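You operate a simulated robot arm through the tools that you are given. There is no shell and no other tool.

You run a simulated robot arm. Do the job below in one go: nothing can be reset, and whatever is moved stays where it is left.

Task
Let the air off the tested tank, free it and stand it on the mat that the screen calls for.
Fine: GOOD goes on the good mat, LEAK on the rework mat, in its middle and lined up with it; shut the vent again.

It is judged by the outcome, as a careful person would: the job done as asked, and still so three seconds after it is handed in. It fails if anything else is knocked over, pushed out of place, dropped, spilled or broken.

Robot
A 7-joint arm with a two-finger parallel gripper, fixed in place. Base frame: the origin is at the foot of the arm, x ahead of it, y to its left, z up. Readings come in m, degrees, newtons and seconds.
Its first joint turns from -166.0 to 166.0 degrees. Payload 4.4 kg.
The TCP is the grasp point between the finger pads, 0.023 m short of the fingertips. In the tool frame z runs along the fingers and y along their closing line. Largest opening 0.094 m; finger width 0.038, thickness 0.01; the body of the gripper, 0.054 by 0.096 m, starts 0.039 m behind the TCP.
Orientation is told as [roll, pitch, yaw] about the base's x, y, z axes, in that order, counted from this pose: with the fingers straight down and closing along the base's y, the tool's x points along the base's -x, its y along +y and its z along -z.

Tools
- The arm moves only by the tool nudge_tool. Its argument "rows" is a list of rows, each an object (a shift or turn left out is 0, a gripper value left out holds the last) with "slide": the shift along the base's x, y, z in m, a list of three; "dr": the turn, a rotation vector about the base's x, y, z in degrees, a list of three. In form: [{"slide": [dx, dy, dz], "dr": [rx, ry, rz]}, ...]. A call has 1 to 20 rows; each row shifts and turns the commanded pose from where the row before left it. "jaw" is the opening, from 0 (shut) to 1 (fully open), set as the call begins (left out, the last holds). Each row takes 0.2 s and may step no farther than 0.05 m and 8.6 degrees from the row before; otherwise, or with a gripper value out of range, the whole call is refused. Where a pose cannot be reached the arm comes as near as it can. A force on the tool above 90 N (or 10 N above the force at the start of the call, whichever is more), or a blocked arm, ends the call early, and 0.2 s more pass. Each finger travels about 0.072 m/s and halts on what it meets, pressing with about 31 N; the grip force reading is that of the motor and also rises with nothing between the fingers. The clock runs only during rows and for 0.2 s after the last one: add rows that do not move to give the fingers time. The reply holds the time, the measured pose of the TCP, the force on the tool along the base axes, the opening and the grip force, in the units named above and with some noise, with the torque about the TCP (base axes, N m) and any sound that the robot's microphone picked up.
- Cameras (640 x 400 px; columns grow to the right, rows downward): "scene" is fixed at [0.2193, -0.4988, 1.5083]; the picture's right is [0.62, -0.78, 0.00], its down [-0.31, -0.24, -0.92] and it looks along [0.72, 0.57, -0.39] (base axes); focal length 309 px, centre (320, 200). "wrist" rides on the gripper at [0.086, 0.016, -0.074] in the tool frame; the picture's right is [-0.18, 0.98, 0.00], its down [-0.58, -0.11, -0.81] and it looks along [-0.79, -0.15, 0.59] (tool axes); focal length 243 px, centre (320, 200). There is no depth. A picture from a camera that has moved, and an enlarged one, comes with that camera's place and axes in the base frame and with its lens.
- grab_frame(camera): a new picture of that camera. It takes no simulated time.
- inspect(camera, box): a new picture of the part [left, top, right, bottom] of that camera's present view, enlarged. It takes no simulated time.
- sign_off(): hands the job in; it is judged then, once.

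Places have to be worked out from the pictures, the camera data and where the tool is seen. Open the gripper and draw the arm clear of the work before you hand the job in, unless the task says otherwise.

The tools are called after ">>>" as a command line: name --argument value ..., lists and objects as JSON in quotes. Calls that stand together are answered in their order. nudge_tool: Moves the arm, as the interface text tells. Its arguments: {"type":"object","properties":{"rows":{"type":"array","items":{"type":"object","properties":{"slide":{"type":"array","items":{"type":"number"}},"dr":{"type":"array","items":{"type":"number"}}}}},"jaw":{"type":"number"}},"required":["rows"]} The other tools are called the same way: grab_frame (camera) takes a picture; inspect (camera, box) takes an enlarged picture of a part of a camera's view; sign_off () hands the job in.

At the start:

```text
clock: 0.0
ee_pos: [0.6643, 0.0826, 1.3051]
ee_rot: [0.0, 0.0, -0.1]
wrist_force: [0.0, 0.4, 0.2]
wrist_torque: [-0.01, 0.02, 0.03]
opening: 0.094
grip_force: 0.0
```

scene: 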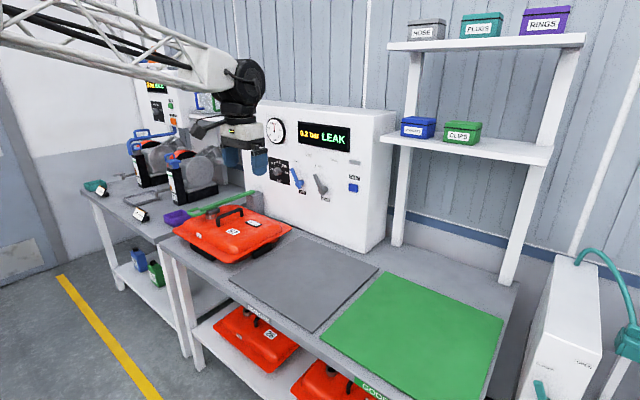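
wrist: 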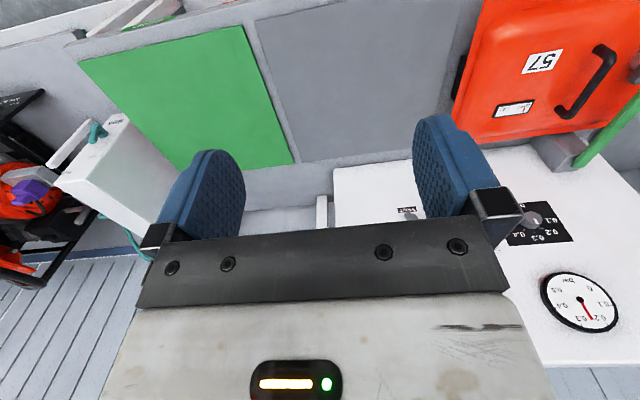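

The screen appears to read 0.2 bar LEAK and the tank sits in a fixture beside the grey mat. I'll enlarge the key parts before moving.

>>> inspect --camera "scene" --box '[240, 90, 400, 210]'

>>> inspect --camera "scene" --box '[150, 170, 310, 270]'

>>> inspect --camera "scene" --box '[200, 230, 520, 400]'

>>> inspect --camera "wrist" --box '[400, 0, 640, 150]'

>>> inspect --camera "wrist" --box '[320, 120, 640, 340]'

```text
3.33 times, centred on (320, 150) of scene
camera zoom: at [0.2193, -0.4988, 1.5083], right [0.62, -0.78, 0.0], down [-0.31, -0.24, -0.92], along [0.72, 0.57, -0.39], focal length 1029 px, centre (320, 367)
```

zoom: 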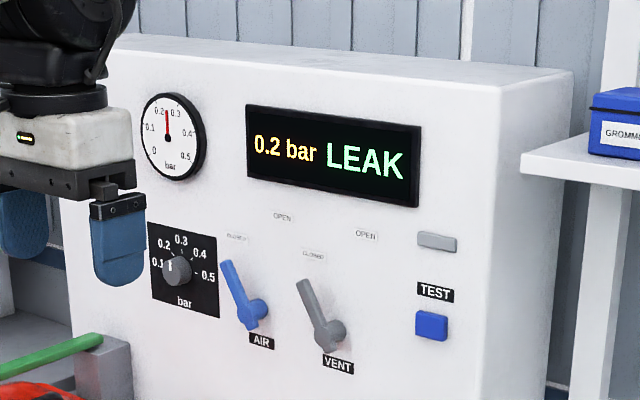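

```text
4.00 times, centred on (230, 220) of scene
camera zoom: at [0.2193, -0.4988, 1.5083], right [0.62, -0.78, 0.0], down [-0.31, -0.24, -0.92], along [0.72, 0.57, -0.39], focal length 1234 px, centre (680, 120)
```

zoom: 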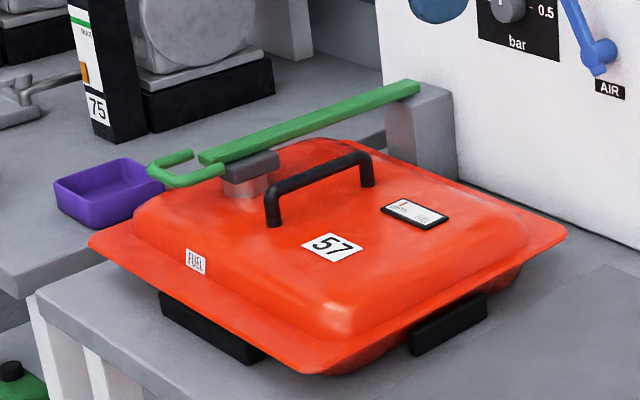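

```text
2.00 times, centred on (360, 315) of scene
camera zoom: at [0.2193, -0.4988, 1.5083], right [0.62, -0.78, 0.0], down [-0.31, -0.24, -0.92], along [0.72, 0.57, -0.39], focal length 617 px, centre (240, -30)
```

zoom: 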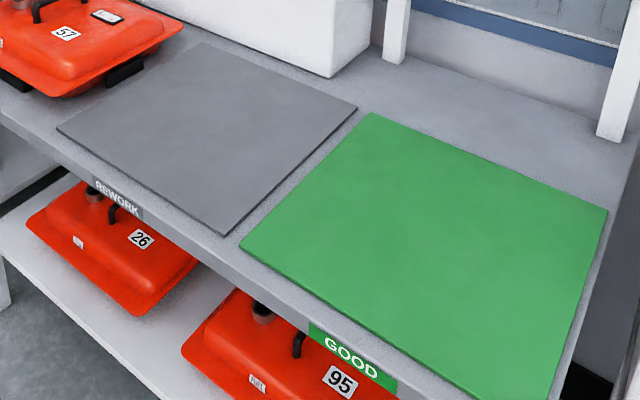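

```text
2.67 times, centred on (520, 75) of wrist
camera zoom: at [0.5764, 0.099, 1.3782], right [0.18, 0.98, 0.0], down [0.58, -0.11, 0.81], along [0.79, -0.15, -0.59], focal length 647 px, centre (-213, 533)
```

zoom: 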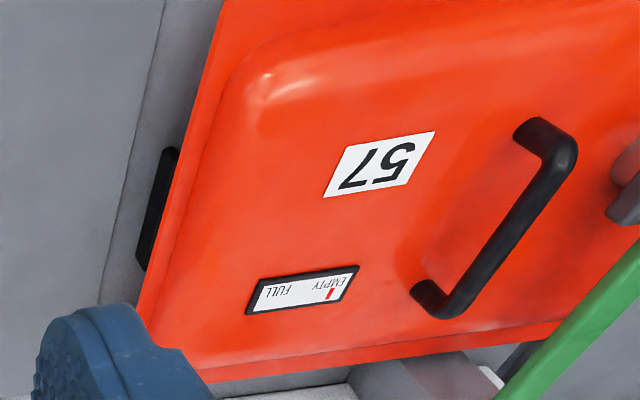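

```text
1.82 times, centred on (480, 230) of wrist
camera zoom: at [0.5764, 0.099, 1.3782], right [0.18, 0.98, 0.0], down [0.58, -0.11, 0.81], along [0.79, -0.15, -0.59], focal length 441 px, centre (29, 146)
```

zoom: 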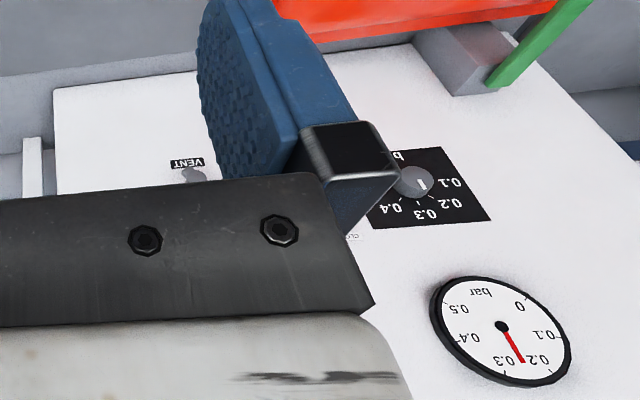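

The screen says LEAK, so the tank goes on the grey REWORK mat, which I place at about x 0.71–1.10, y −0.07–0.31, z≈0.83. Tank handle is near (0.90, 0.53, 0.95) and the VENT lever near (1.17, 0.25, 1.03), currently at CLOSED. I'll move the wrist camera up and left over the bench for a better look at the clamp and tank.

>>> nudge_tool --rows '[{"slide": [-0.021, 0.042, 0]}, {"slide": [-0.021, 0.042, 0]}, {"slide": [-0.021, 0.042, 0]}, {"slide": [-0.021, 0.042, 0]}, {"slide": [-0.021, 0.042, 0]}, {"slide": [-0.021, 0.042, 0]}, {"slide": [-0.021, 0.042, 0]}, {"slide": [-0.021, 0.042, 0]}, {"slide": [-0.021, 0.042, 0]}, {"slide": [-0.021, 0.042, 0]}]'

>>> grab_frame --camera "wrist"

>>> grab_frame --camera "scene"

```text
clock: 2.2
ee_pos: [0.4544, 0.5061, 1.3077]
ee_rot: [0.0, 0.0, 0.1]
wrist_force: [0.0, 0.5, 0.0]
wrist_torque: [-0.02, 0.02, 0.01]
opening: 0.0941
grip_force: 0.0
```

```text
taken
camera wrist: at [0.367, 0.5211, 1.381], right [0.18, 0.98, 0.0], down [0.58, -0.11, 0.81], along [0.79, -0.15, -0.59], focal length 243 px, centre (320, 200)
```

wrist: 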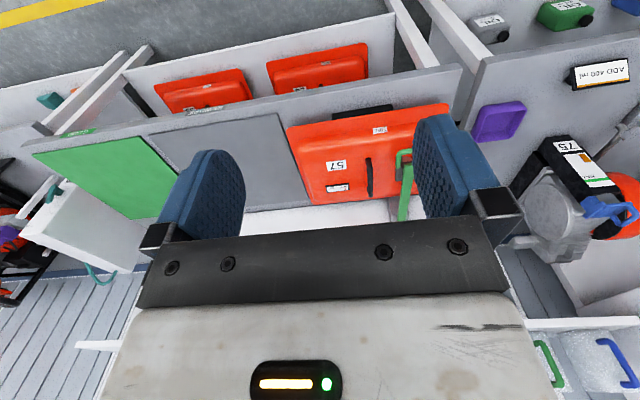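

```text
taken
```

scene: 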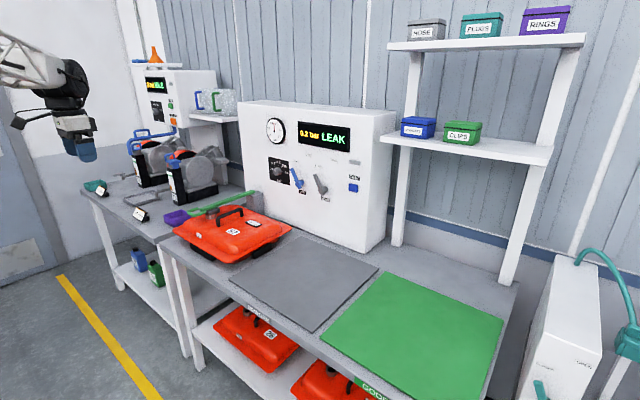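

The arm no longer blocks the scene camera. I'll zoom in on the panel, clamp and tank from both cameras.

>>> inspect --camera "scene" --box '[160, 170, 300, 257]'

>>> inspect --camera "scene" --box '[255, 130, 375, 205]'

>>> inspect --camera "wrist" --box '[280, 90, 460, 220]'

>>> inspect --camera "scene" --box '[180, 180, 270, 236]'

```text
4.57 times, centred on (230, 214) of scene
camera zoom: at [0.2193, -0.4988, 1.5083], right [0.62, -0.78, 0.0], down [-0.31, -0.24, -0.92], along [0.72, 0.57, -0.39], focal length 1411 px, centre (731, 138)
```

zoom: 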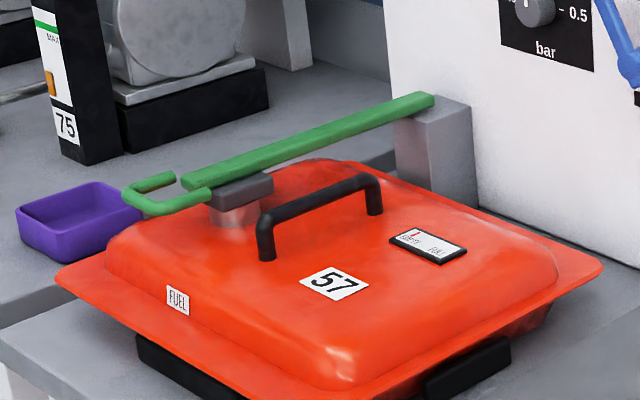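

```text
5.33 times, centred on (315, 168) of scene
camera zoom: at [0.2193, -0.4988, 1.5083], right [0.62, -0.78, 0.0], down [-0.31, -0.24, -0.92], along [0.72, 0.57, -0.39], focal length 1646 px, centre (347, 373)
```

zoom: 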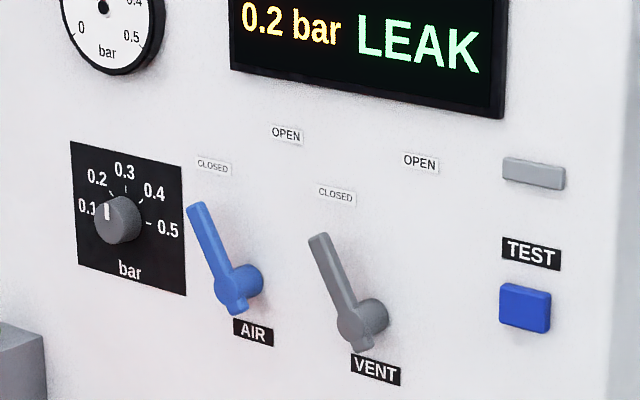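

```text
3.08 times, centred on (370, 155) of wrist
camera zoom: at [0.367, 0.5211, 1.381], right [0.18, 0.98, 0.0], down [0.58, -0.11, 0.81], along [0.79, -0.15, -0.59], focal length 746 px, centre (166, 338)
```

zoom: 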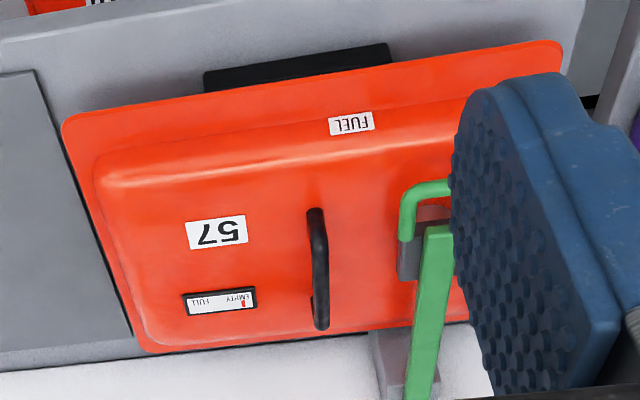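

```text
7.11 times, centred on (225, 208) of scene
camera zoom: at [0.2193, -0.4988, 1.5083], right [0.62, -0.78, 0.0], down [-0.31, -0.24, -0.92], along [0.72, 0.57, -0.39], focal length 2194 px, centre (996, 143)
```

zoom: 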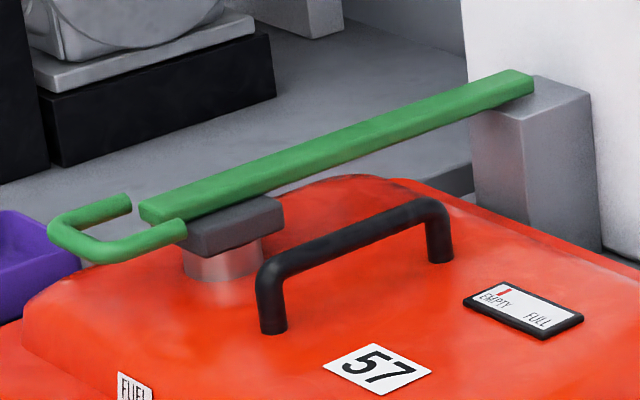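

The clamp is a green bar, apparently hinged on the grey post at the far end, with its pad on the filler neck and a U-shaped grip at the near end. I'll shift the wrist camera so the clamp shows between the fingers, for triangulation.

>>> nudge_tool --rows '[{"slide": [0.02, 0.04, 0]}, {"slide": [0.02, 0.04, 0]}, {"slide": [0.02, 0.04, 0]}, {"slide": [0.02, 0.03, 0]}]'

>>> grab_frame --camera "wrist"

>>> inspect --camera "wrist" --box '[220, 90, 420, 215]'

```text
clock: 3.2
ee_pos: [0.5363, 0.6535, 1.304]
ee_rot: [0.1, 0.0, 0.0]
wrist_force: [1.0, 0.5, 1.2]
wrist_torque: [0.0, 0.01, 0.0]
opening: 0.0941
grip_force: 0.0
```

```text
taken
camera wrist: at [0.4495, 0.6698, 1.3771], right [0.18, 0.98, 0.0], down [0.58, -0.11, 0.81], along [0.79, -0.15, -0.59], focal length 243 px, centre (320, 200)
```

wrist: 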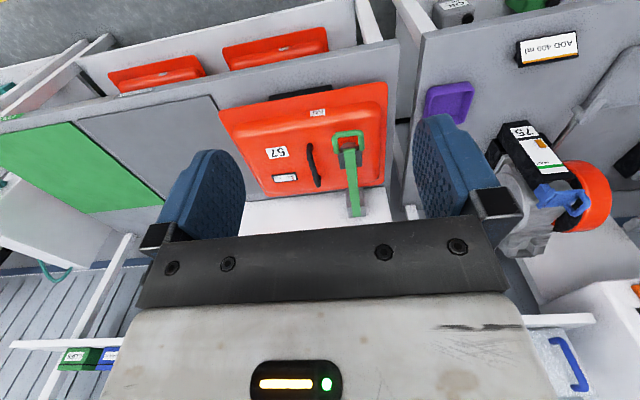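

```text
3.20 times, centred on (320, 152) of wrist
camera zoom: at [0.4495, 0.6698, 1.3771], right [0.18, 0.98, 0.0], down [0.58, -0.11, 0.81], along [0.79, -0.15, -0.59], focal length 776 px, centre (320, 352)
```

zoom: 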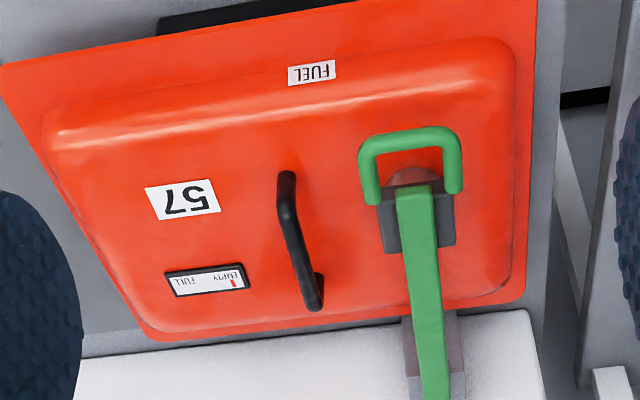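

From these views, the VENT hub is about (1.15, 0.236, 1.036), with its lever tip near (0.267, 1.106) in y/z, leaning left to CLOSED. I'll tilt the tool forward and bring it in front of the VENT lever, staying well back from the panel.

>>> nudge_tool --rows '[{"slide": [0.0214, -0.0384, -0.012], "dr": [0, -6, 0]}, {"slide": [0.0214, -0.0384, -0.012], "dr": [0, -6, 0]}, {"slide": [0.0214, -0.0384, -0.012], "dr": [0, -6, 0]}, {"slide": [0.0214, -0.0384, -0.012], "dr": [0, -6, 0]}, {"slide": [0.0214, -0.0384, -0.012], "dr": [0, -6, 0]}, {"slide": [0.0214, -0.0384, -0.012], "dr": [0, -6, 0]}, {"slide": [0.0214, -0.0384, -0.012], "dr": [0, -6, 0]}, {"slide": [0.0214, -0.0384, -0.012], "dr": [0, -6, 0]}, {"slide": [0.0214, -0.0384, -0.012], "dr": [0, -6, 0]}, {"slide": [0.0214, -0.0384, -0.012], "dr": [0, -6, 0]}]'

>>> grab_frame --camera "wrist"

>>> grab_frame --camera "scene"

```text
clock: 5.4
ee_pos: [0.7499, 0.2671, 1.1806]
ee_rot: [0.0, -60.2, 0.2]
wrist_force: [-0.2, -0.5, 0.3]
wrist_torque: [-0.01, -0.03, 0.0]
opening: 0.094
grip_force: 0.1
```

```text
taken
camera wrist: at [0.6402, 0.2846, 1.1423], right [0.09, 0.98, 0.16], down [-0.41, -0.11, 0.91], along [0.91, -0.15, 0.39], focal length 243 px, centre (320, 200)
```

wrist: 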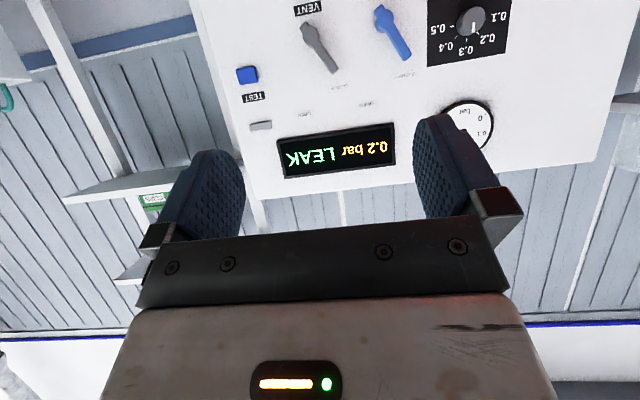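

```text
taken
```

scene: 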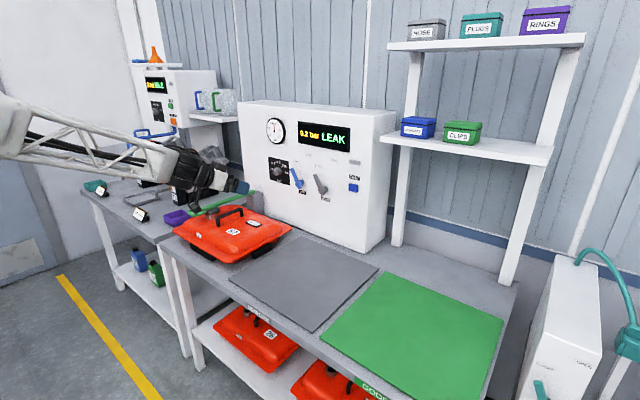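

The levers are visible (image is upside down). I'll zoom in for measurements.

>>> inspect --camera "wrist" --box '[230, 0, 430, 125]'

>>> inspect --camera "scene" --box '[160, 120, 320, 220]'

```text
3.20 times, centred on (330, 62) of wrist
camera zoom: at [0.6402, 0.2846, 1.1423], right [0.09, 0.98, 0.16], down [-0.41, -0.11, 0.91], along [0.91, -0.15, 0.39], focal length 776 px, centre (288, 640)
```

zoom: 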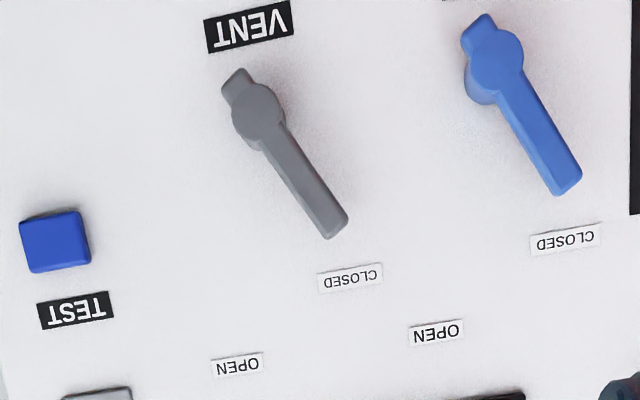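

```text
4.00 times, centred on (240, 170) of scene
camera zoom: at [0.2193, -0.4988, 1.5083], right [0.62, -0.78, 0.0], down [-0.31, -0.24, -0.92], along [0.72, 0.57, -0.39], focal length 1234 px, centre (640, 320)
```

zoom: 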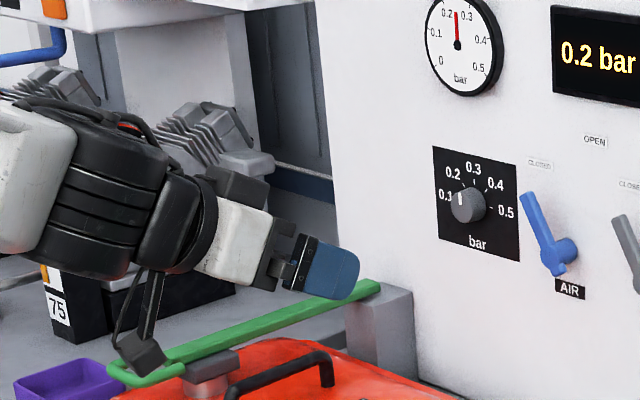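

Measurements agree: hub (≈1.145, 0.237, 1.042) and tip (0.270, 1.106). I'll narrow the jaws to about 55 mm and advance toward the lever, stopping short to check the alignment.

>>> nudge_tool --rows '[{"slide": [0.045, -0.001, -0.012]}, {"slide": [0.045, -0.001, -0.012]}, {"slide": [0.045, -0.001, -0.012]}, {"slide": [0.045, -0.001, -0.012]}, {"slide": [0.045, -0.001, -0.012]}, {"slide": [0.045, 0, -0.012]}]' --jaw 0.58

>>> grab_frame --camera "wrist"

>>> inspect --camera "scene" --box '[200, 110, 380, 222]'

```text
clock: 6.8
ee_pos: [1.0196, 0.2642, 1.1138]
ee_rot: [0.1, -60.1, 0.0]
wrist_force: [0.3, -0.5, 1.2]
wrist_torque: [0.01, 0.05, 0.03]
opening: 0.0547
grip_force: 0.2
```

```text
taken
camera wrist: at [0.9099, 0.2816, 1.0743], right [0.09, 0.98, 0.16], down [-0.41, -0.11, 0.91], along [0.91, -0.15, 0.39], focal length 243 px, centre (320, 200)
```

wrist: 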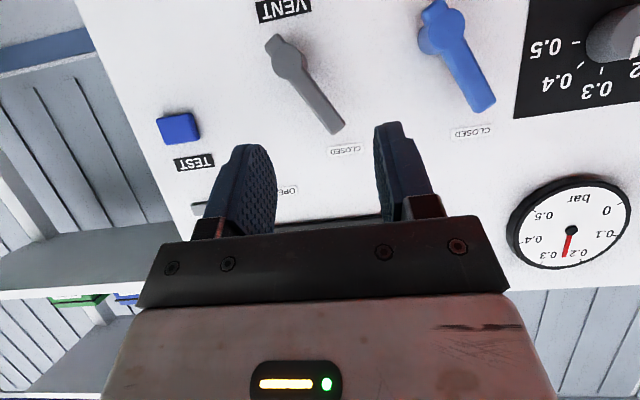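

```text
3.56 times, centred on (290, 166) of scene
camera zoom: at [0.2193, -0.4988, 1.5083], right [0.62, -0.78, 0.0], down [-0.31, -0.24, -0.92], along [0.72, 0.57, -0.39], focal length 1097 px, centre (427, 321)
```

zoom: 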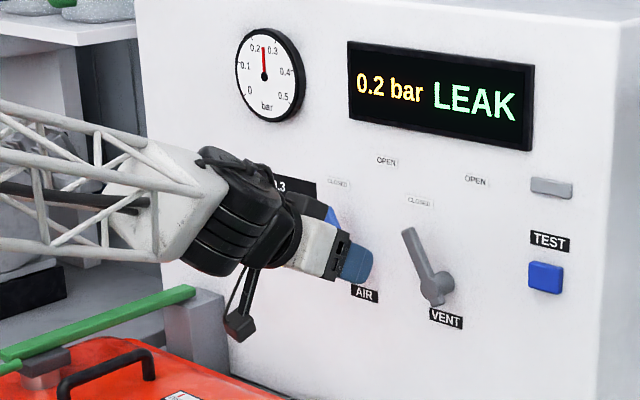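

The arm reaches well and the lever lies between the open fingers. I'll ease forward so the fingers straddle it at about 55 mm from its hub.

>>> nudge_tool --rows '[{"slide": [0.03, 0, -0.006]}, {"slide": [0.03, 0, -0.005]}, {"slide": [0.03, -0.001, -0.004]}, {"slide": [0.02, 0, 0]}]'

>>> grab_frame --camera "wrist"

>>> inspect --camera "scene" --box '[240, 130, 370, 211]'

```text
clock: 7.8
ee_pos: [1.1279, 0.2639, 1.0993]
ee_rot: [0.0, -59.9, 0.0]
wrist_force: [0.0, -0.2, 0.5]
wrist_torque: [0.01, -0.01, 0.02]
opening: 0.0544
grip_force: 0.0
```

```text
taken
camera wrist: at [1.0195, 0.2802, 1.0596], right [0.09, 0.98, 0.16], down [-0.41, -0.11, 0.91], along [0.91, -0.15, 0.39], focal length 243 px, centre (320, 200)
```

wrist: 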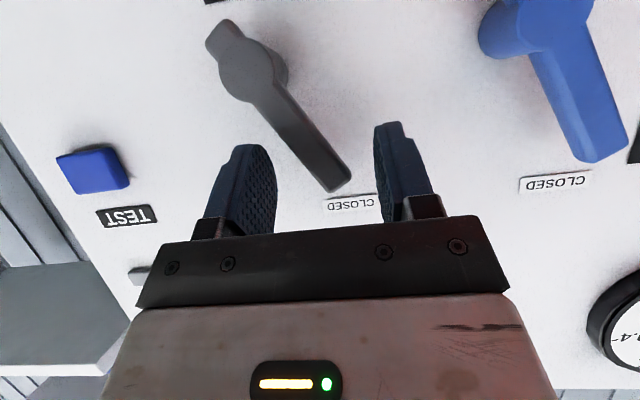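

```text
4.92 times, centred on (305, 170) of scene
camera zoom: at [0.2193, -0.4988, 1.5083], right [0.62, -0.78, 0.0], down [-0.31, -0.24, -0.92], along [0.72, 0.57, -0.39], focal length 1519 px, centre (394, 345)
```

zoom: 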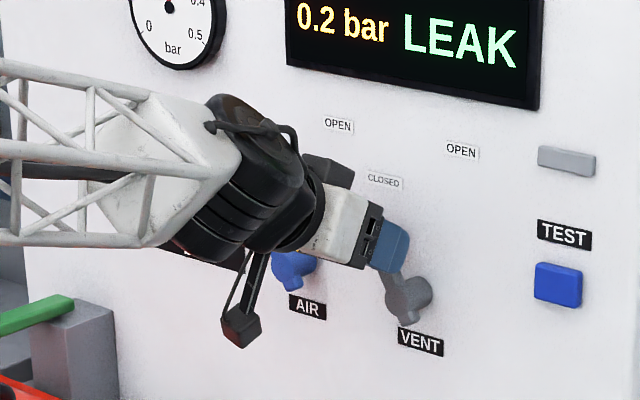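

The lever front face is at x≈1.148, so the tips need about 12 mm more depth. I'll go in, then push the lever toward −y (right, toward OPEN) in small steps.

>>> nudge_tool --rows '[{"slide": [0.013, 0, 0]}, {"slide": [0, -0.01, 0]}, {"slide": [0, -0.01, 0]}, {"slide": [0, -0.01, 0]}, {"slide": [0, -0.01, 0]}]'

>>> grab_frame --camera "wrist"

>>> inspect --camera "scene" --box '[240, 110, 370, 211]'

```text
clock: 9.0
ee_pos: [1.1404, 0.2228, 1.0985]
ee_rot: [0.0, -60.1, 0.1]
wrist_force: [-0.5, 0.4, 0.0]
wrist_torque: [-0.01, -0.01, 0.03]
opening: 0.0547
grip_force: 0.4
```

```text
taken
camera wrist: at [1.0323, 0.2394, 1.0589], right [0.09, 0.98, 0.16], down [-0.41, -0.11, 0.91], along [0.91, -0.15, 0.39], focal length 243 px, centre (320, 200)
```

wrist: 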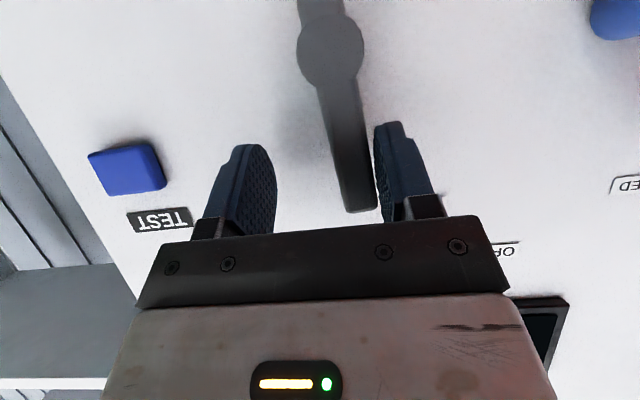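

```text
3.96 times, centred on (305, 160) of scene
camera zoom: at [0.2193, -0.4988, 1.5083], right [0.62, -0.78, 0.0], down [-0.31, -0.24, -0.92], along [0.72, 0.57, -0.39], focal length 1222 px, centre (379, 356)
```

zoom: 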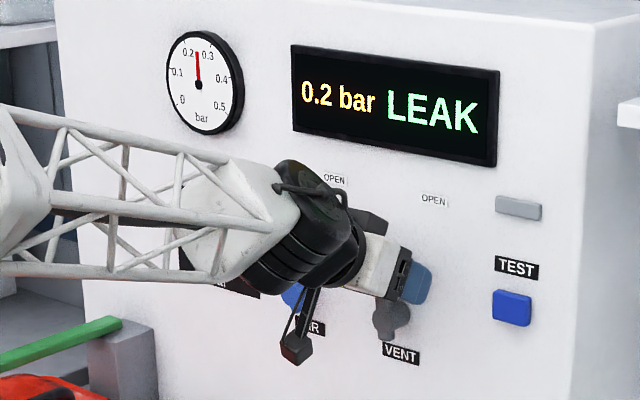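

The lever moves easily and is now near vertical, but the gauge still reads 0.2. I'll keep pushing right and watch for a hiss or a change.

>>> nudge_tool --rows '[{"slide": [0, -0.008, 0]}, {"slide": [0, -0.008, 0]}, {"slide": [0, -0.008, -0.001]}]'

>>> grab_frame --camera "wrist"

>>> inspect --camera "scene" --box '[240, 110, 370, 211]'

```text
clock: 9.8
ee_pos: [1.1409, 0.2004, 1.0985]
ee_rot: [0.0, -60.1, 0.0]
wrist_force: [5.1, 13.3, 5.2]
wrist_torque: [0.56, -0.06, 0.09]
opening: 0.0605
grip_force: 6.7
```

```text
taken
camera wrist: at [1.0321, 0.2165, 1.0594], right [0.09, 0.98, 0.16], down [-0.41, -0.11, 0.91], along [0.91, -0.15, 0.39], focal length 243 px, centre (320, 200)
```

wrist: 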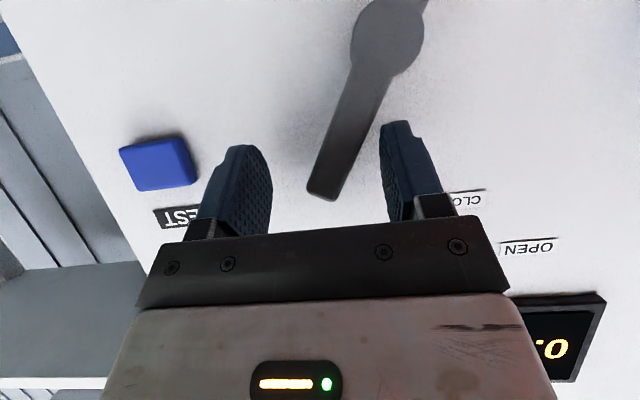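

```text
3.96 times, centred on (305, 160) of scene
camera zoom: at [0.2193, -0.4988, 1.5083], right [0.62, -0.78, 0.0], down [-0.31, -0.24, -0.92], along [0.72, 0.57, -0.39], focal length 1222 px, centre (379, 356)
```

zoom: 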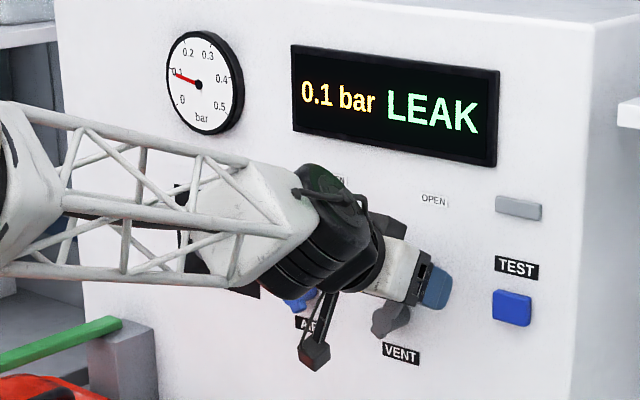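

The vent has opened: pressure is down to 0.1 and falling, with the lever at its stop on the right. I'll back off slightly and wait for zero.

>>> nudge_tool --rows '[{"slide": [0, 0.008, 0]}, {}, {}, {}, {}, {}]'

>>> grab_frame --camera "wrist"

>>> inspect --camera "scene" --box '[240, 110, 370, 211]'

```text
clock: 11.2
ee_pos: [1.14, 0.2067, 1.0991]
ee_rot: [-0.1, -60.0, -0.1]
wrist_force: [-0.4, 0.4, 0.8]
wrist_torque: [-0.03, 0.02, -0.01]
opening: 0.0546
grip_force: 0.0
```

```text
taken
camera wrist: at [1.032, 0.223, 1.059], right [0.09, 0.98, 0.16], down [-0.41, -0.11, 0.91], along [0.91, -0.15, 0.39], focal length 243 px, centre (320, 200)
```

wrist: 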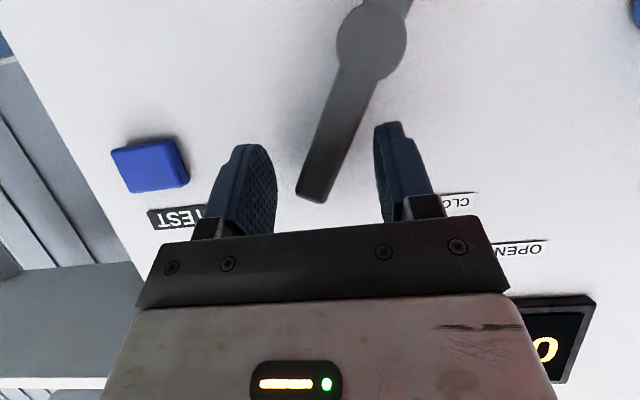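

```text
3.96 times, centred on (305, 160) of scene
camera zoom: at [0.2193, -0.4988, 1.5083], right [0.62, -0.78, 0.0], down [-0.31, -0.24, -0.92], along [0.72, 0.57, -0.39], focal length 1222 px, centre (379, 356)
```

zoom: 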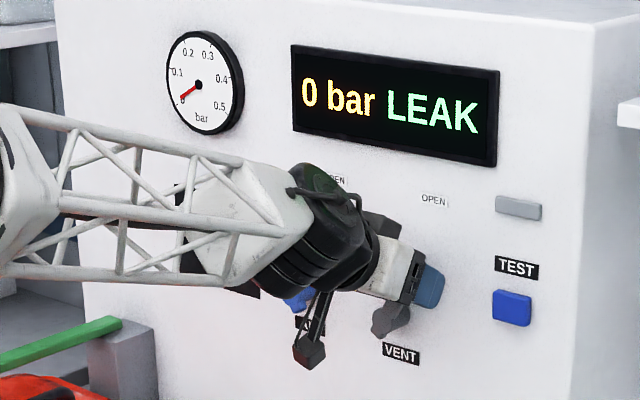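

The gauge and screen now read 0 bar, so the tank is vented. I'll leave the vent open for now and draw straight back off the lever.

>>> nudge_tool --rows '[{"slide": [-0.03, 0, 0]}, {"slide": [-0.04, 0, 0]}, {"slide": [-0.045, 0, 0.01]}, {"slide": [-0.045, 0, 0.015]}, {"slide": [-0.045, 0.01, 0.01]}]'

>>> nudge_tool --rows '[{"slide": [-0.025, 0.042, 0], "dr": [0, 6, 0]}, {"slide": [-0.025, 0.042, 0], "dr": [0, 6, 0]}, {"slide": [-0.025, 0.042, 0], "dr": [0, 6, 0]}, {"slide": [-0.025, 0.042, 0], "dr": [0, 6, 0]}, {"slide": [-0.025, 0.042, 0], "dr": [0, 6, 0]}, {"slide": [-0.025, 0.042, 0]}, {"slide": [-0.025, 0.042, 0]}, {"slide": [-0.025, 0.042, 0]}, {"slide": [-0.025, 0.042, 0]}, {"slide": [-0.025, 0.042, 0]}]' --jaw 1.0

>>> grab_frame --camera "wrist"

>>> grab_frame --camera "scene"

```text
clock: 12.4
ee_pos: [0.9362, 0.2157, 1.1326]
ee_rot: [0.0, -59.9, 0.0]
wrist_force: [1.1, 0.4, -1.0]
wrist_torque: [0.03, 0.01, 0.0]
opening: 0.0544
grip_force: 0.0
```

```text
clock: 14.6
ee_pos: [0.686, 0.6359, 1.1315]
ee_rot: [0.0, -30.0, 0.0]
wrist_force: [0.1, 0.1, 0.6]
wrist_torque: [0.0, -0.06, -0.03]
opening: 0.0941
grip_force: 0.0
```

```text
taken
camera wrist: at [0.5732, 0.6526, 1.1521], right [0.16, 0.98, 0.09], down [0.1, -0.11, 0.99], along [0.98, -0.15, -0.12], focal length 243 px, centre (320, 200)
```

wrist: 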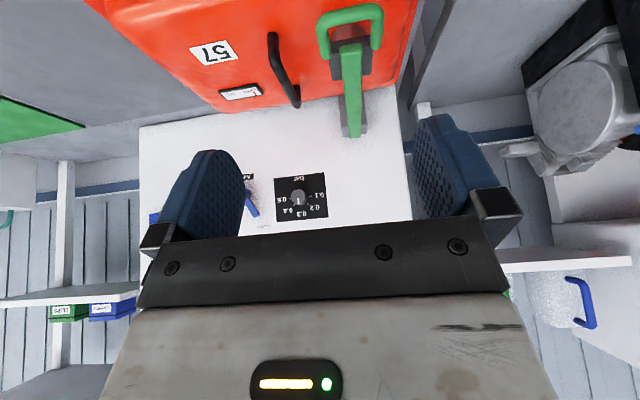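

```text
taken
```

scene: 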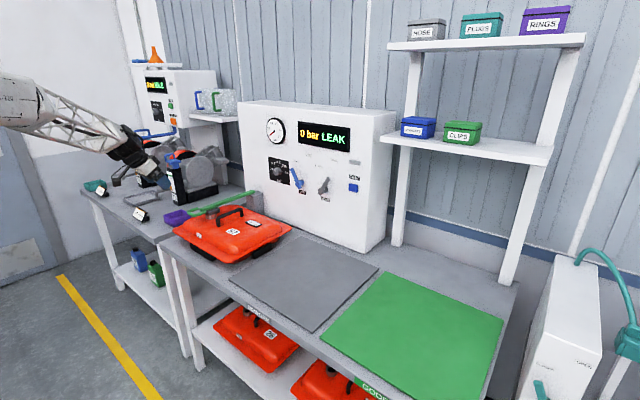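

>>> inspect --camera "wrist" --box '[200, 0, 440, 150]'

>>> inspect --camera "scene" --box '[185, 180, 265, 230]'

>>> inspect --camera "scene" --box '[230, 182, 270, 207]'

```text
2.67 times, centred on (320, 75) of wrist
camera zoom: at [0.5732, 0.6526, 1.1521], right [0.16, 0.98, 0.09], down [0.1, -0.11, 0.99], along [0.98, -0.15, -0.12], focal length 647 px, centre (320, 533)
```

zoom: 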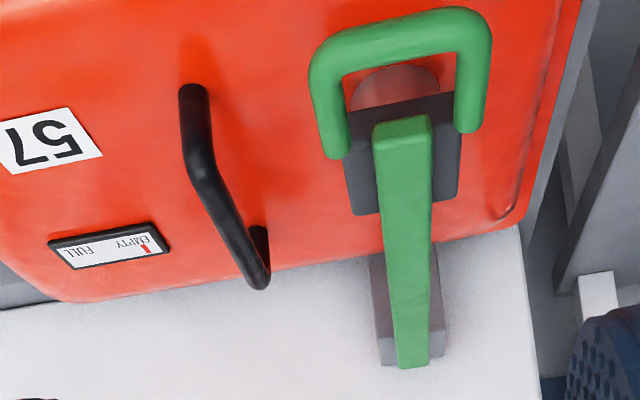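

```text
8.00 times, centred on (225, 205) of scene
camera zoom: at [0.2193, -0.4988, 1.5083], right [0.62, -0.78, 0.0], down [-0.31, -0.24, -0.92], along [0.72, 0.57, -0.39], focal length 2468 px, centre (1080, 160)
```

zoom: 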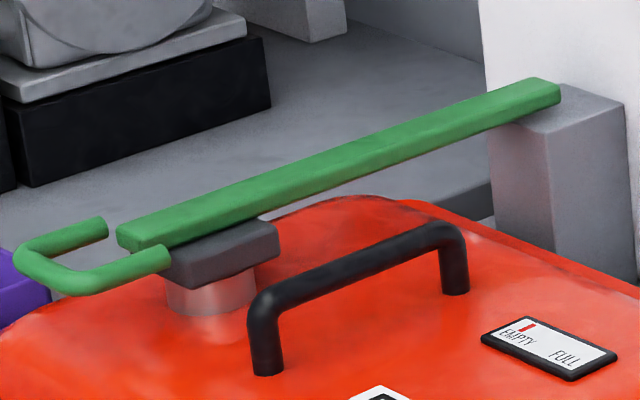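

```text
16.00 times, centred on (250, 194) of scene
camera zoom: at [0.2193, -0.4988, 1.5083], right [0.62, -0.78, 0.0], down [-0.31, -0.24, -0.92], along [0.72, 0.57, -0.39], focal length 4937 px, centre (1440, 288)
```

zoom: 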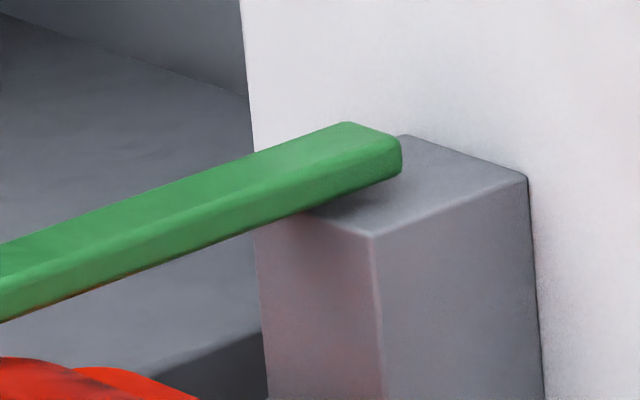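

The U-grip crossbar is at about (0.802, 0.6665, 0.942), with legs at y≈0.635 and 0.6955 running to x≈0.857; the bar reaches x≈1.11 on the post. The U is about 73 mm wide, so I can grip it across both legs. I'll go above it first.

>>> nudge_tool --rows '[{"slide": [0.034, 0.0074, -0.025]}, {"slide": [0.034, 0.0074, -0.025]}, {"slide": [0.034, 0.0074, -0.025]}, {"slide": [0.034, 0.0073, -0.025]}]'

>>> grab_frame --camera "wrist"

>>> inspect --camera "scene" --box '[160, 150, 288, 230]'

```text
clock: 15.6
ee_pos: [0.823, 0.6667, 1.0347]
ee_rot: [0.0, -30.0, 0.0]
wrist_force: [-1.0, -0.2, 1.0]
wrist_torque: [0.03, 0.02, 0.01]
opening: 0.0942
grip_force: 0.0
```

```text
taken
camera wrist: at [0.7109, 0.6825, 1.0545], right [0.16, 0.98, 0.09], down [0.1, -0.11, 0.99], along [0.98, -0.15, -0.11], focal length 243 px, centre (320, 200)
```

wrist: 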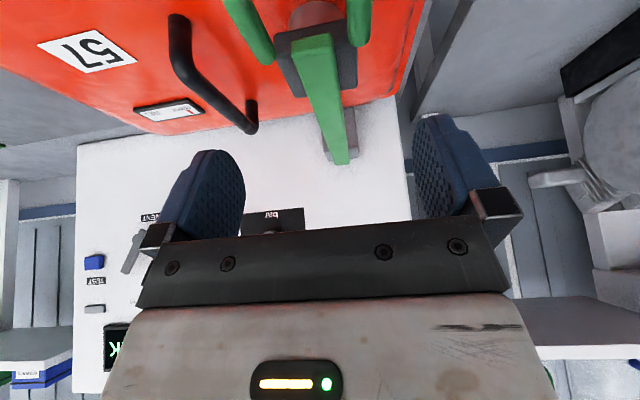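

```text
5.00 times, centred on (224, 190) of scene
camera zoom: at [0.2193, -0.4988, 1.5083], right [0.62, -0.78, 0.0], down [-0.31, -0.24, -0.92], along [0.72, 0.57, -0.39], focal length 1543 px, centre (800, 250)
```

zoom: 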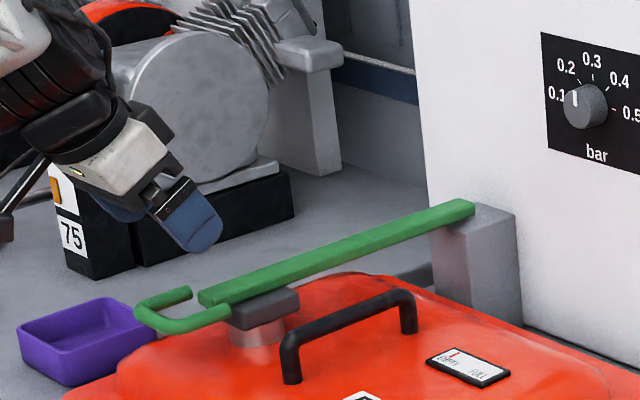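

Leg positions are confirmed, centred at y≈0.6655. I'll descend so the open fingers straddle both legs.

>>> nudge_tool --rows '[{"slide": [0.001, -0.0005, -0.03]}, {"slide": [0.001, -0.0005, -0.03]}, {"slide": [0.001, -0.0004, -0.028]}]'

>>> grab_frame --camera "wrist"

>>> inspect --camera "scene" --box '[160, 165, 270, 235]'

```text
clock: 16.4
ee_pos: [0.826, 0.6648, 0.9467]
ee_rot: [-0.1, -30.1, 0.0]
wrist_force: [-0.7, 0.5, 1.0]
wrist_torque: [0.01, 0.01, 0.01]
opening: 0.0941
grip_force: 0.0
```

```text
taken
camera wrist: at [0.7129, 0.6804, 0.9653], right [0.16, 0.98, 0.09], down [0.1, -0.11, 0.99], along [0.98, -0.15, -0.12], focal length 243 px, centre (320, 200)
```

wrist: 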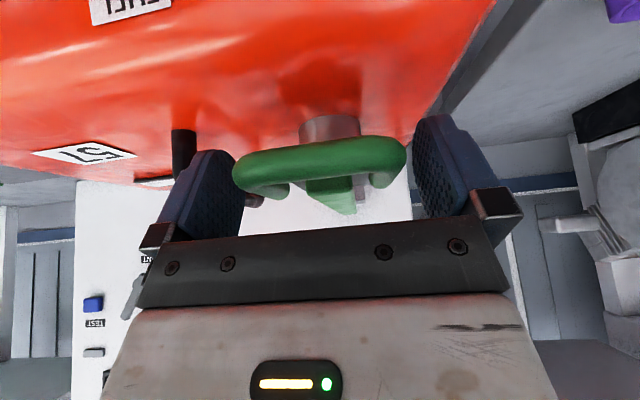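

```text
5.71 times, centred on (215, 200) of scene
camera zoom: at [0.2193, -0.4988, 1.5083], right [0.62, -0.78, 0.0], down [-0.31, -0.24, -0.92], along [0.72, 0.57, -0.39], focal length 1763 px, centre (920, 200)
```

zoom: 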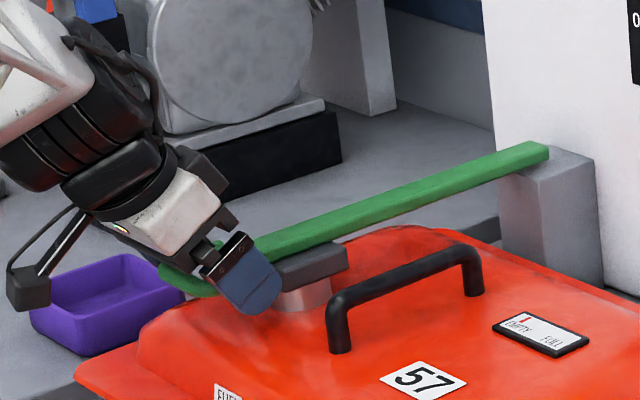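

The U is centred between the fingers. I'll close onto its legs.

>>> nudge_tool --rows '[{}, {}, {}]' --jaw 0.6

>>> grab_frame --camera "wrist"

```text
clock: 17.2
ee_pos: [0.8261, 0.6653, 0.9459]
ee_rot: [0.0, -30.0, 0.0]
wrist_force: [13.5, 31.1, -5.5]
wrist_torque: [0.41, 1.03, 0.0]
opening: 0.0737
grip_force: 45.1
```

```text
taken
camera wrist: at [0.7127, 0.6813, 0.9651], right [0.16, 0.98, 0.09], down [0.1, -0.11, 0.99], along [0.98, -0.15, -0.12], focal length 243 px, centre (320, 200)
```

wrist: 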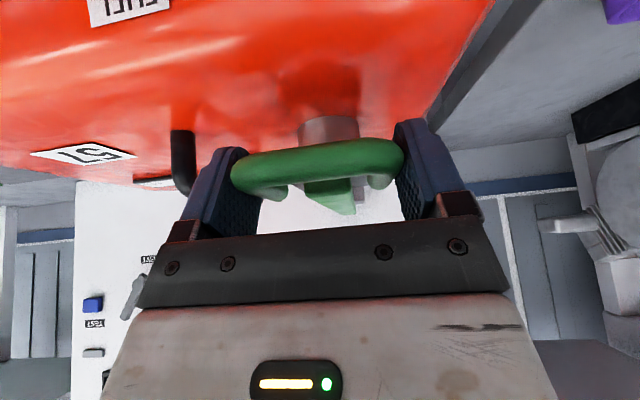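

Gripped at a 73.7 mm opening. The bar is stiff sideways, which suggests a lift-up hinge. I'll centre by 1 mm and try a gentle lift while watching the forces.

>>> nudge_tool --rows '[{"slide": [0, 0.001, 0.004]}, {"slide": [0, 0, 0.004]}, {"slide": [0, 0, 0.004]}]'

>>> inspect --camera "scene" --box '[160, 165, 270, 235]'

```text
clock: 18.0
ee_pos: [0.8259, 0.6651, 0.9573]
ee_rot: [0.2, -30.1, -0.1]
wrist_force: [27.5, 28.1, -5.3]
wrist_torque: [0.18, 0.77, -0.23]
opening: 0.0739
grip_force: 45.0
```

```text
5.71 times, centred on (215, 200) of scene
camera zoom: at [0.2193, -0.4988, 1.5083], right [0.62, -0.78, 0.0], down [-0.31, -0.24, -0.92], along [0.72, 0.57, -0.39], focal length 1763 px, centre (920, 200)
```

zoom: 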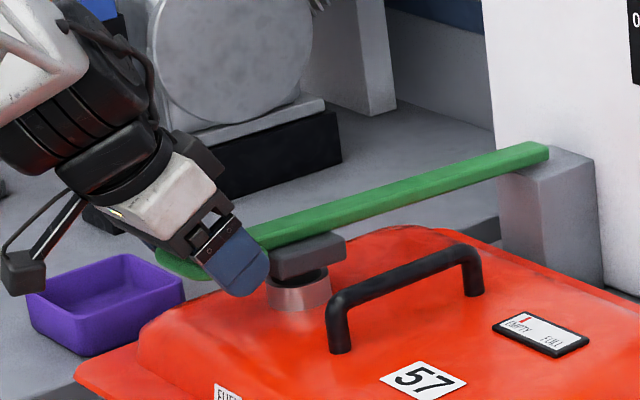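

The clamp lifts: there's a clear gap between pad and neck, with low vertical force. It is a lift-up lever hinged near x≈1.11. I'll follow the arc upward in small steps, adding a little +x to relieve the side load.

>>> nudge_tool --rows '[{"slide": [0.003, 0, 0.0135]}, {"slide": [0.002, 0.001, 0.014]}, {"slide": [0.003, 0, 0.0147]}, {"slide": [0.0032, 0, 0.0147]}]'

>>> inspect --camera "scene" --box '[160, 150, 270, 220]'

>>> grab_frame --camera "wrist"

```text
clock: 19.0
ee_pos: [0.8369, 0.6651, 1.0137]
ee_rot: [-0.1, -30.1, 0.0]
wrist_force: [-22.6, -36.4, 0.0]
wrist_torque: [-0.29, 0.97, 0.47]
opening: 0.0737
grip_force: 45.4
```

```text
5.71 times, centred on (215, 185) of scene
camera zoom: at [0.2193, -0.4988, 1.5083], right [0.62, -0.78, 0.0], down [-0.31, -0.24, -0.92], along [0.72, 0.57, -0.39], focal length 1763 px, centre (920, 286)
```

zoom: 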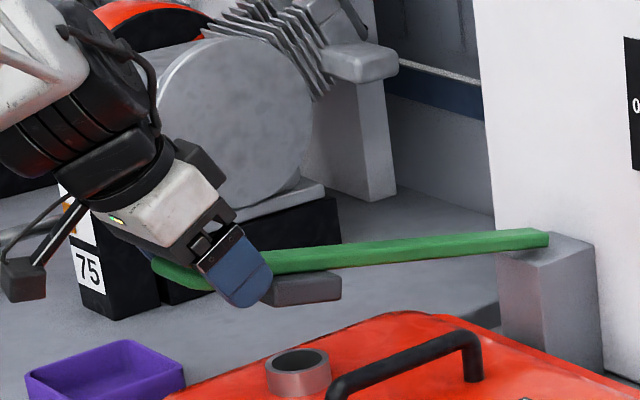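

```text
taken
camera wrist: at [0.7236, 0.6818, 1.0335], right [0.16, 0.98, 0.09], down [0.1, -0.11, 0.99], along [0.98, -0.15, -0.12], focal length 243 px, centre (320, 200)
```

wrist: 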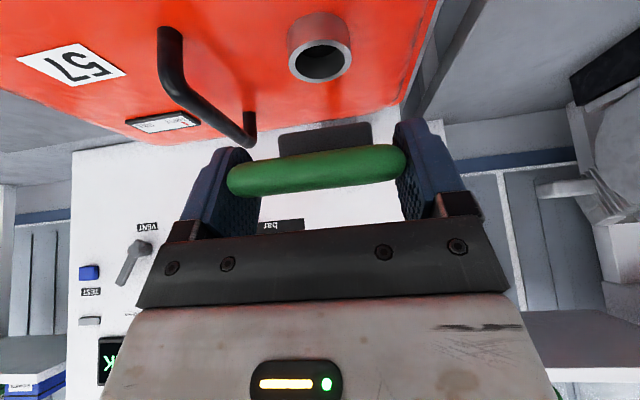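

The bar is rising on its hinge and the filler neck is now open. I'll correct the 1 mm side offset and keep following the arc up to about 32°.

>>> nudge_tool --rows '[{"slide": [0.001, -0.001, 0.0143]}, {"slide": [0.0047, 0, 0.0141]}, {"slide": [0.0055, 0, 0.0139]}, {"slide": [0.0061, 0, 0.0135]}]'

>>> inspect --camera "scene" --box '[160, 140, 270, 210]'

>>> grab_frame --camera "wrist"

```text
clock: 20.0
ee_pos: [0.8545, 0.6653, 1.0691]
ee_rot: [0.0, -30.1, 0.0]
wrist_force: [-18.1, -34.4, 1.9]
wrist_torque: [0.14, 1.28, -0.18]
opening: 0.0738
grip_force: 45.1
```

```text
5.71 times, centred on (215, 175) of scene
camera zoom: at [0.2193, -0.4988, 1.5083], right [0.62, -0.78, 0.0], down [-0.31, -0.24, -0.92], along [0.72, 0.57, -0.39], focal length 1763 px, centre (920, 343)
```

zoom: 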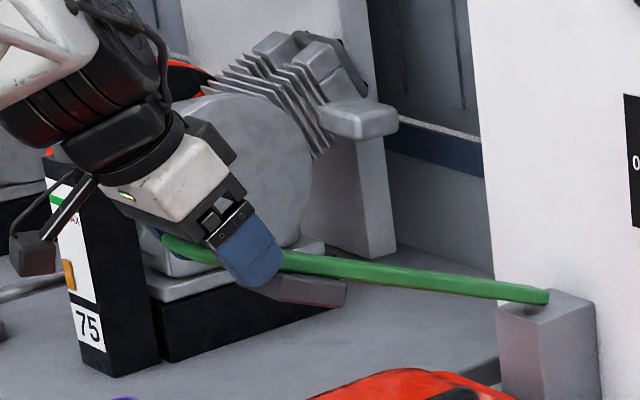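

```text
taken
camera wrist: at [0.741, 0.6815, 1.0892], right [0.16, 0.98, 0.09], down [0.1, -0.11, 0.99], along [0.98, -0.15, -0.12], focal length 243 px, centre (320, 200)
```

wrist: 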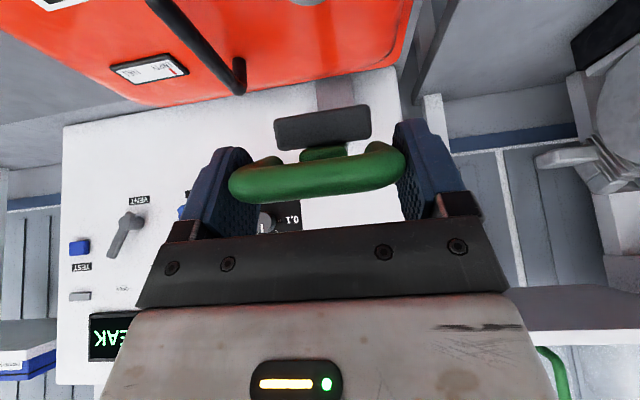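

The clamp pivots cleanly, now at about 26°. Continuing along the arc toward 44°.

>>> nudge_tool --rows '[{"slide": [0.0066, 0, 0.0136]}, {"slide": [0.0076, 0, 0.0128]}, {"slide": [0.0082, 0, 0.0124]}, {"slide": [0.0088, 0, 0.0119]}, {"slide": [0.0095, 0, 0.0115]}, {"slide": [0.01, 0, 0.011]}]'

>>> inspect --camera "scene" --box '[160, 130, 270, 200]'

>>> grab_frame --camera "wrist"

```text
clock: 21.4
ee_pos: [0.905, 0.665, 1.144]
ee_rot: [0.1, -30.1, 0.0]
wrist_force: [-15.4, -12.5, 6.0]
wrist_torque: [0.29, 1.22, -0.82]
opening: 0.0741
grip_force: 44.9
```

```text
5.71 times, centred on (215, 165) of scene
camera zoom: at [0.2193, -0.4988, 1.5083], right [0.62, -0.78, 0.0], down [-0.31, -0.24, -0.92], along [0.72, 0.57, -0.39], focal length 1763 px, centre (920, 400)
```

zoom: 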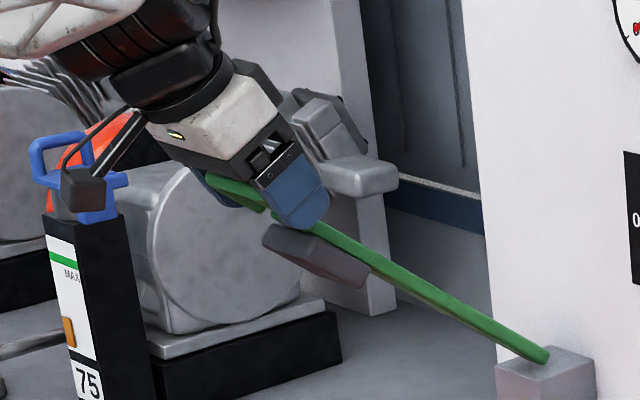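

```text
taken
camera wrist: at [0.7911, 0.6815, 1.1632], right [0.16, 0.98, 0.09], down [0.1, -0.11, 0.99], along [0.98, -0.15, -0.12], focal length 243 px, centre (320, 200)
```

wrist: 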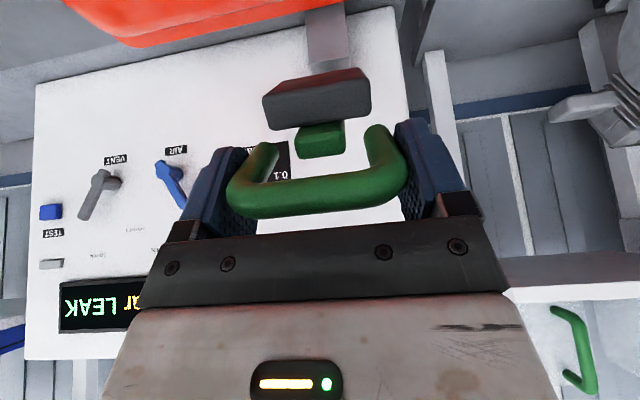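

About 45° open with low forces. Continuing to about 62°.

>>> nudge_tool --rows '[{"slide": [0.0103, 0, 0.0104]}, {"slide": [0.0109, 0, 0.0098]}, {"slide": [0.0117, 0, 0.0092]}, {"slide": [0.0121, 0, 0.0086]}, {"slide": [0.0125, 0, 0.008]}, {"slide": [0.013, 0, 0.0074]}]'

>>> inspect --camera "scene" --box '[160, 120, 280, 195]'

>>> grab_frame --camera "wrist"

```text
clock: 22.8
ee_pos: [0.9751, 0.6642, 1.1964]
ee_rot: [0.1, -30.1, 0.0]
wrist_force: [-22.4, -12.6, 21.5]
wrist_torque: [-0.33, 1.33, -0.5]
opening: 0.0738
grip_force: 44.9
```

```text
5.33 times, centred on (220, 158) of scene
camera zoom: at [0.2193, -0.4988, 1.5083], right [0.62, -0.78, 0.0], down [-0.31, -0.24, -0.92], along [0.72, 0.57, -0.39], focal length 1646 px, centre (853, 427)
```

zoom: 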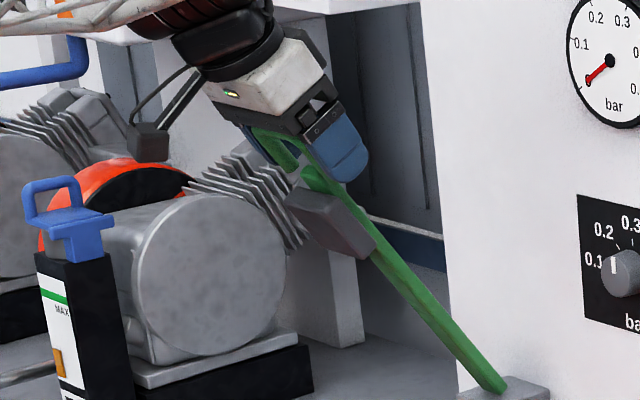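

```text
taken
camera wrist: at [0.8607, 0.6815, 1.2166], right [0.16, 0.98, 0.09], down [0.1, -0.11, 0.99], along [0.98, -0.15, -0.11], focal length 243 px, centre (320, 200)
```

wrist: 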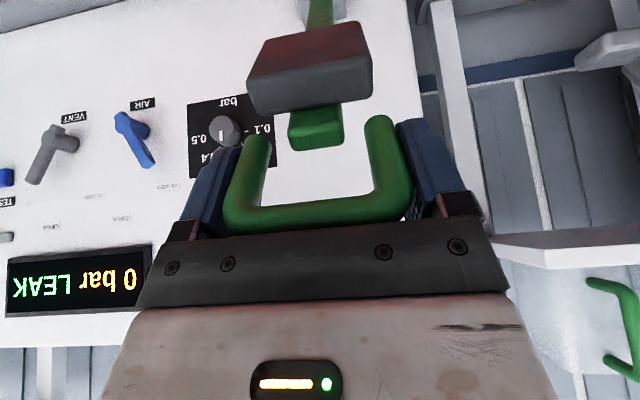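

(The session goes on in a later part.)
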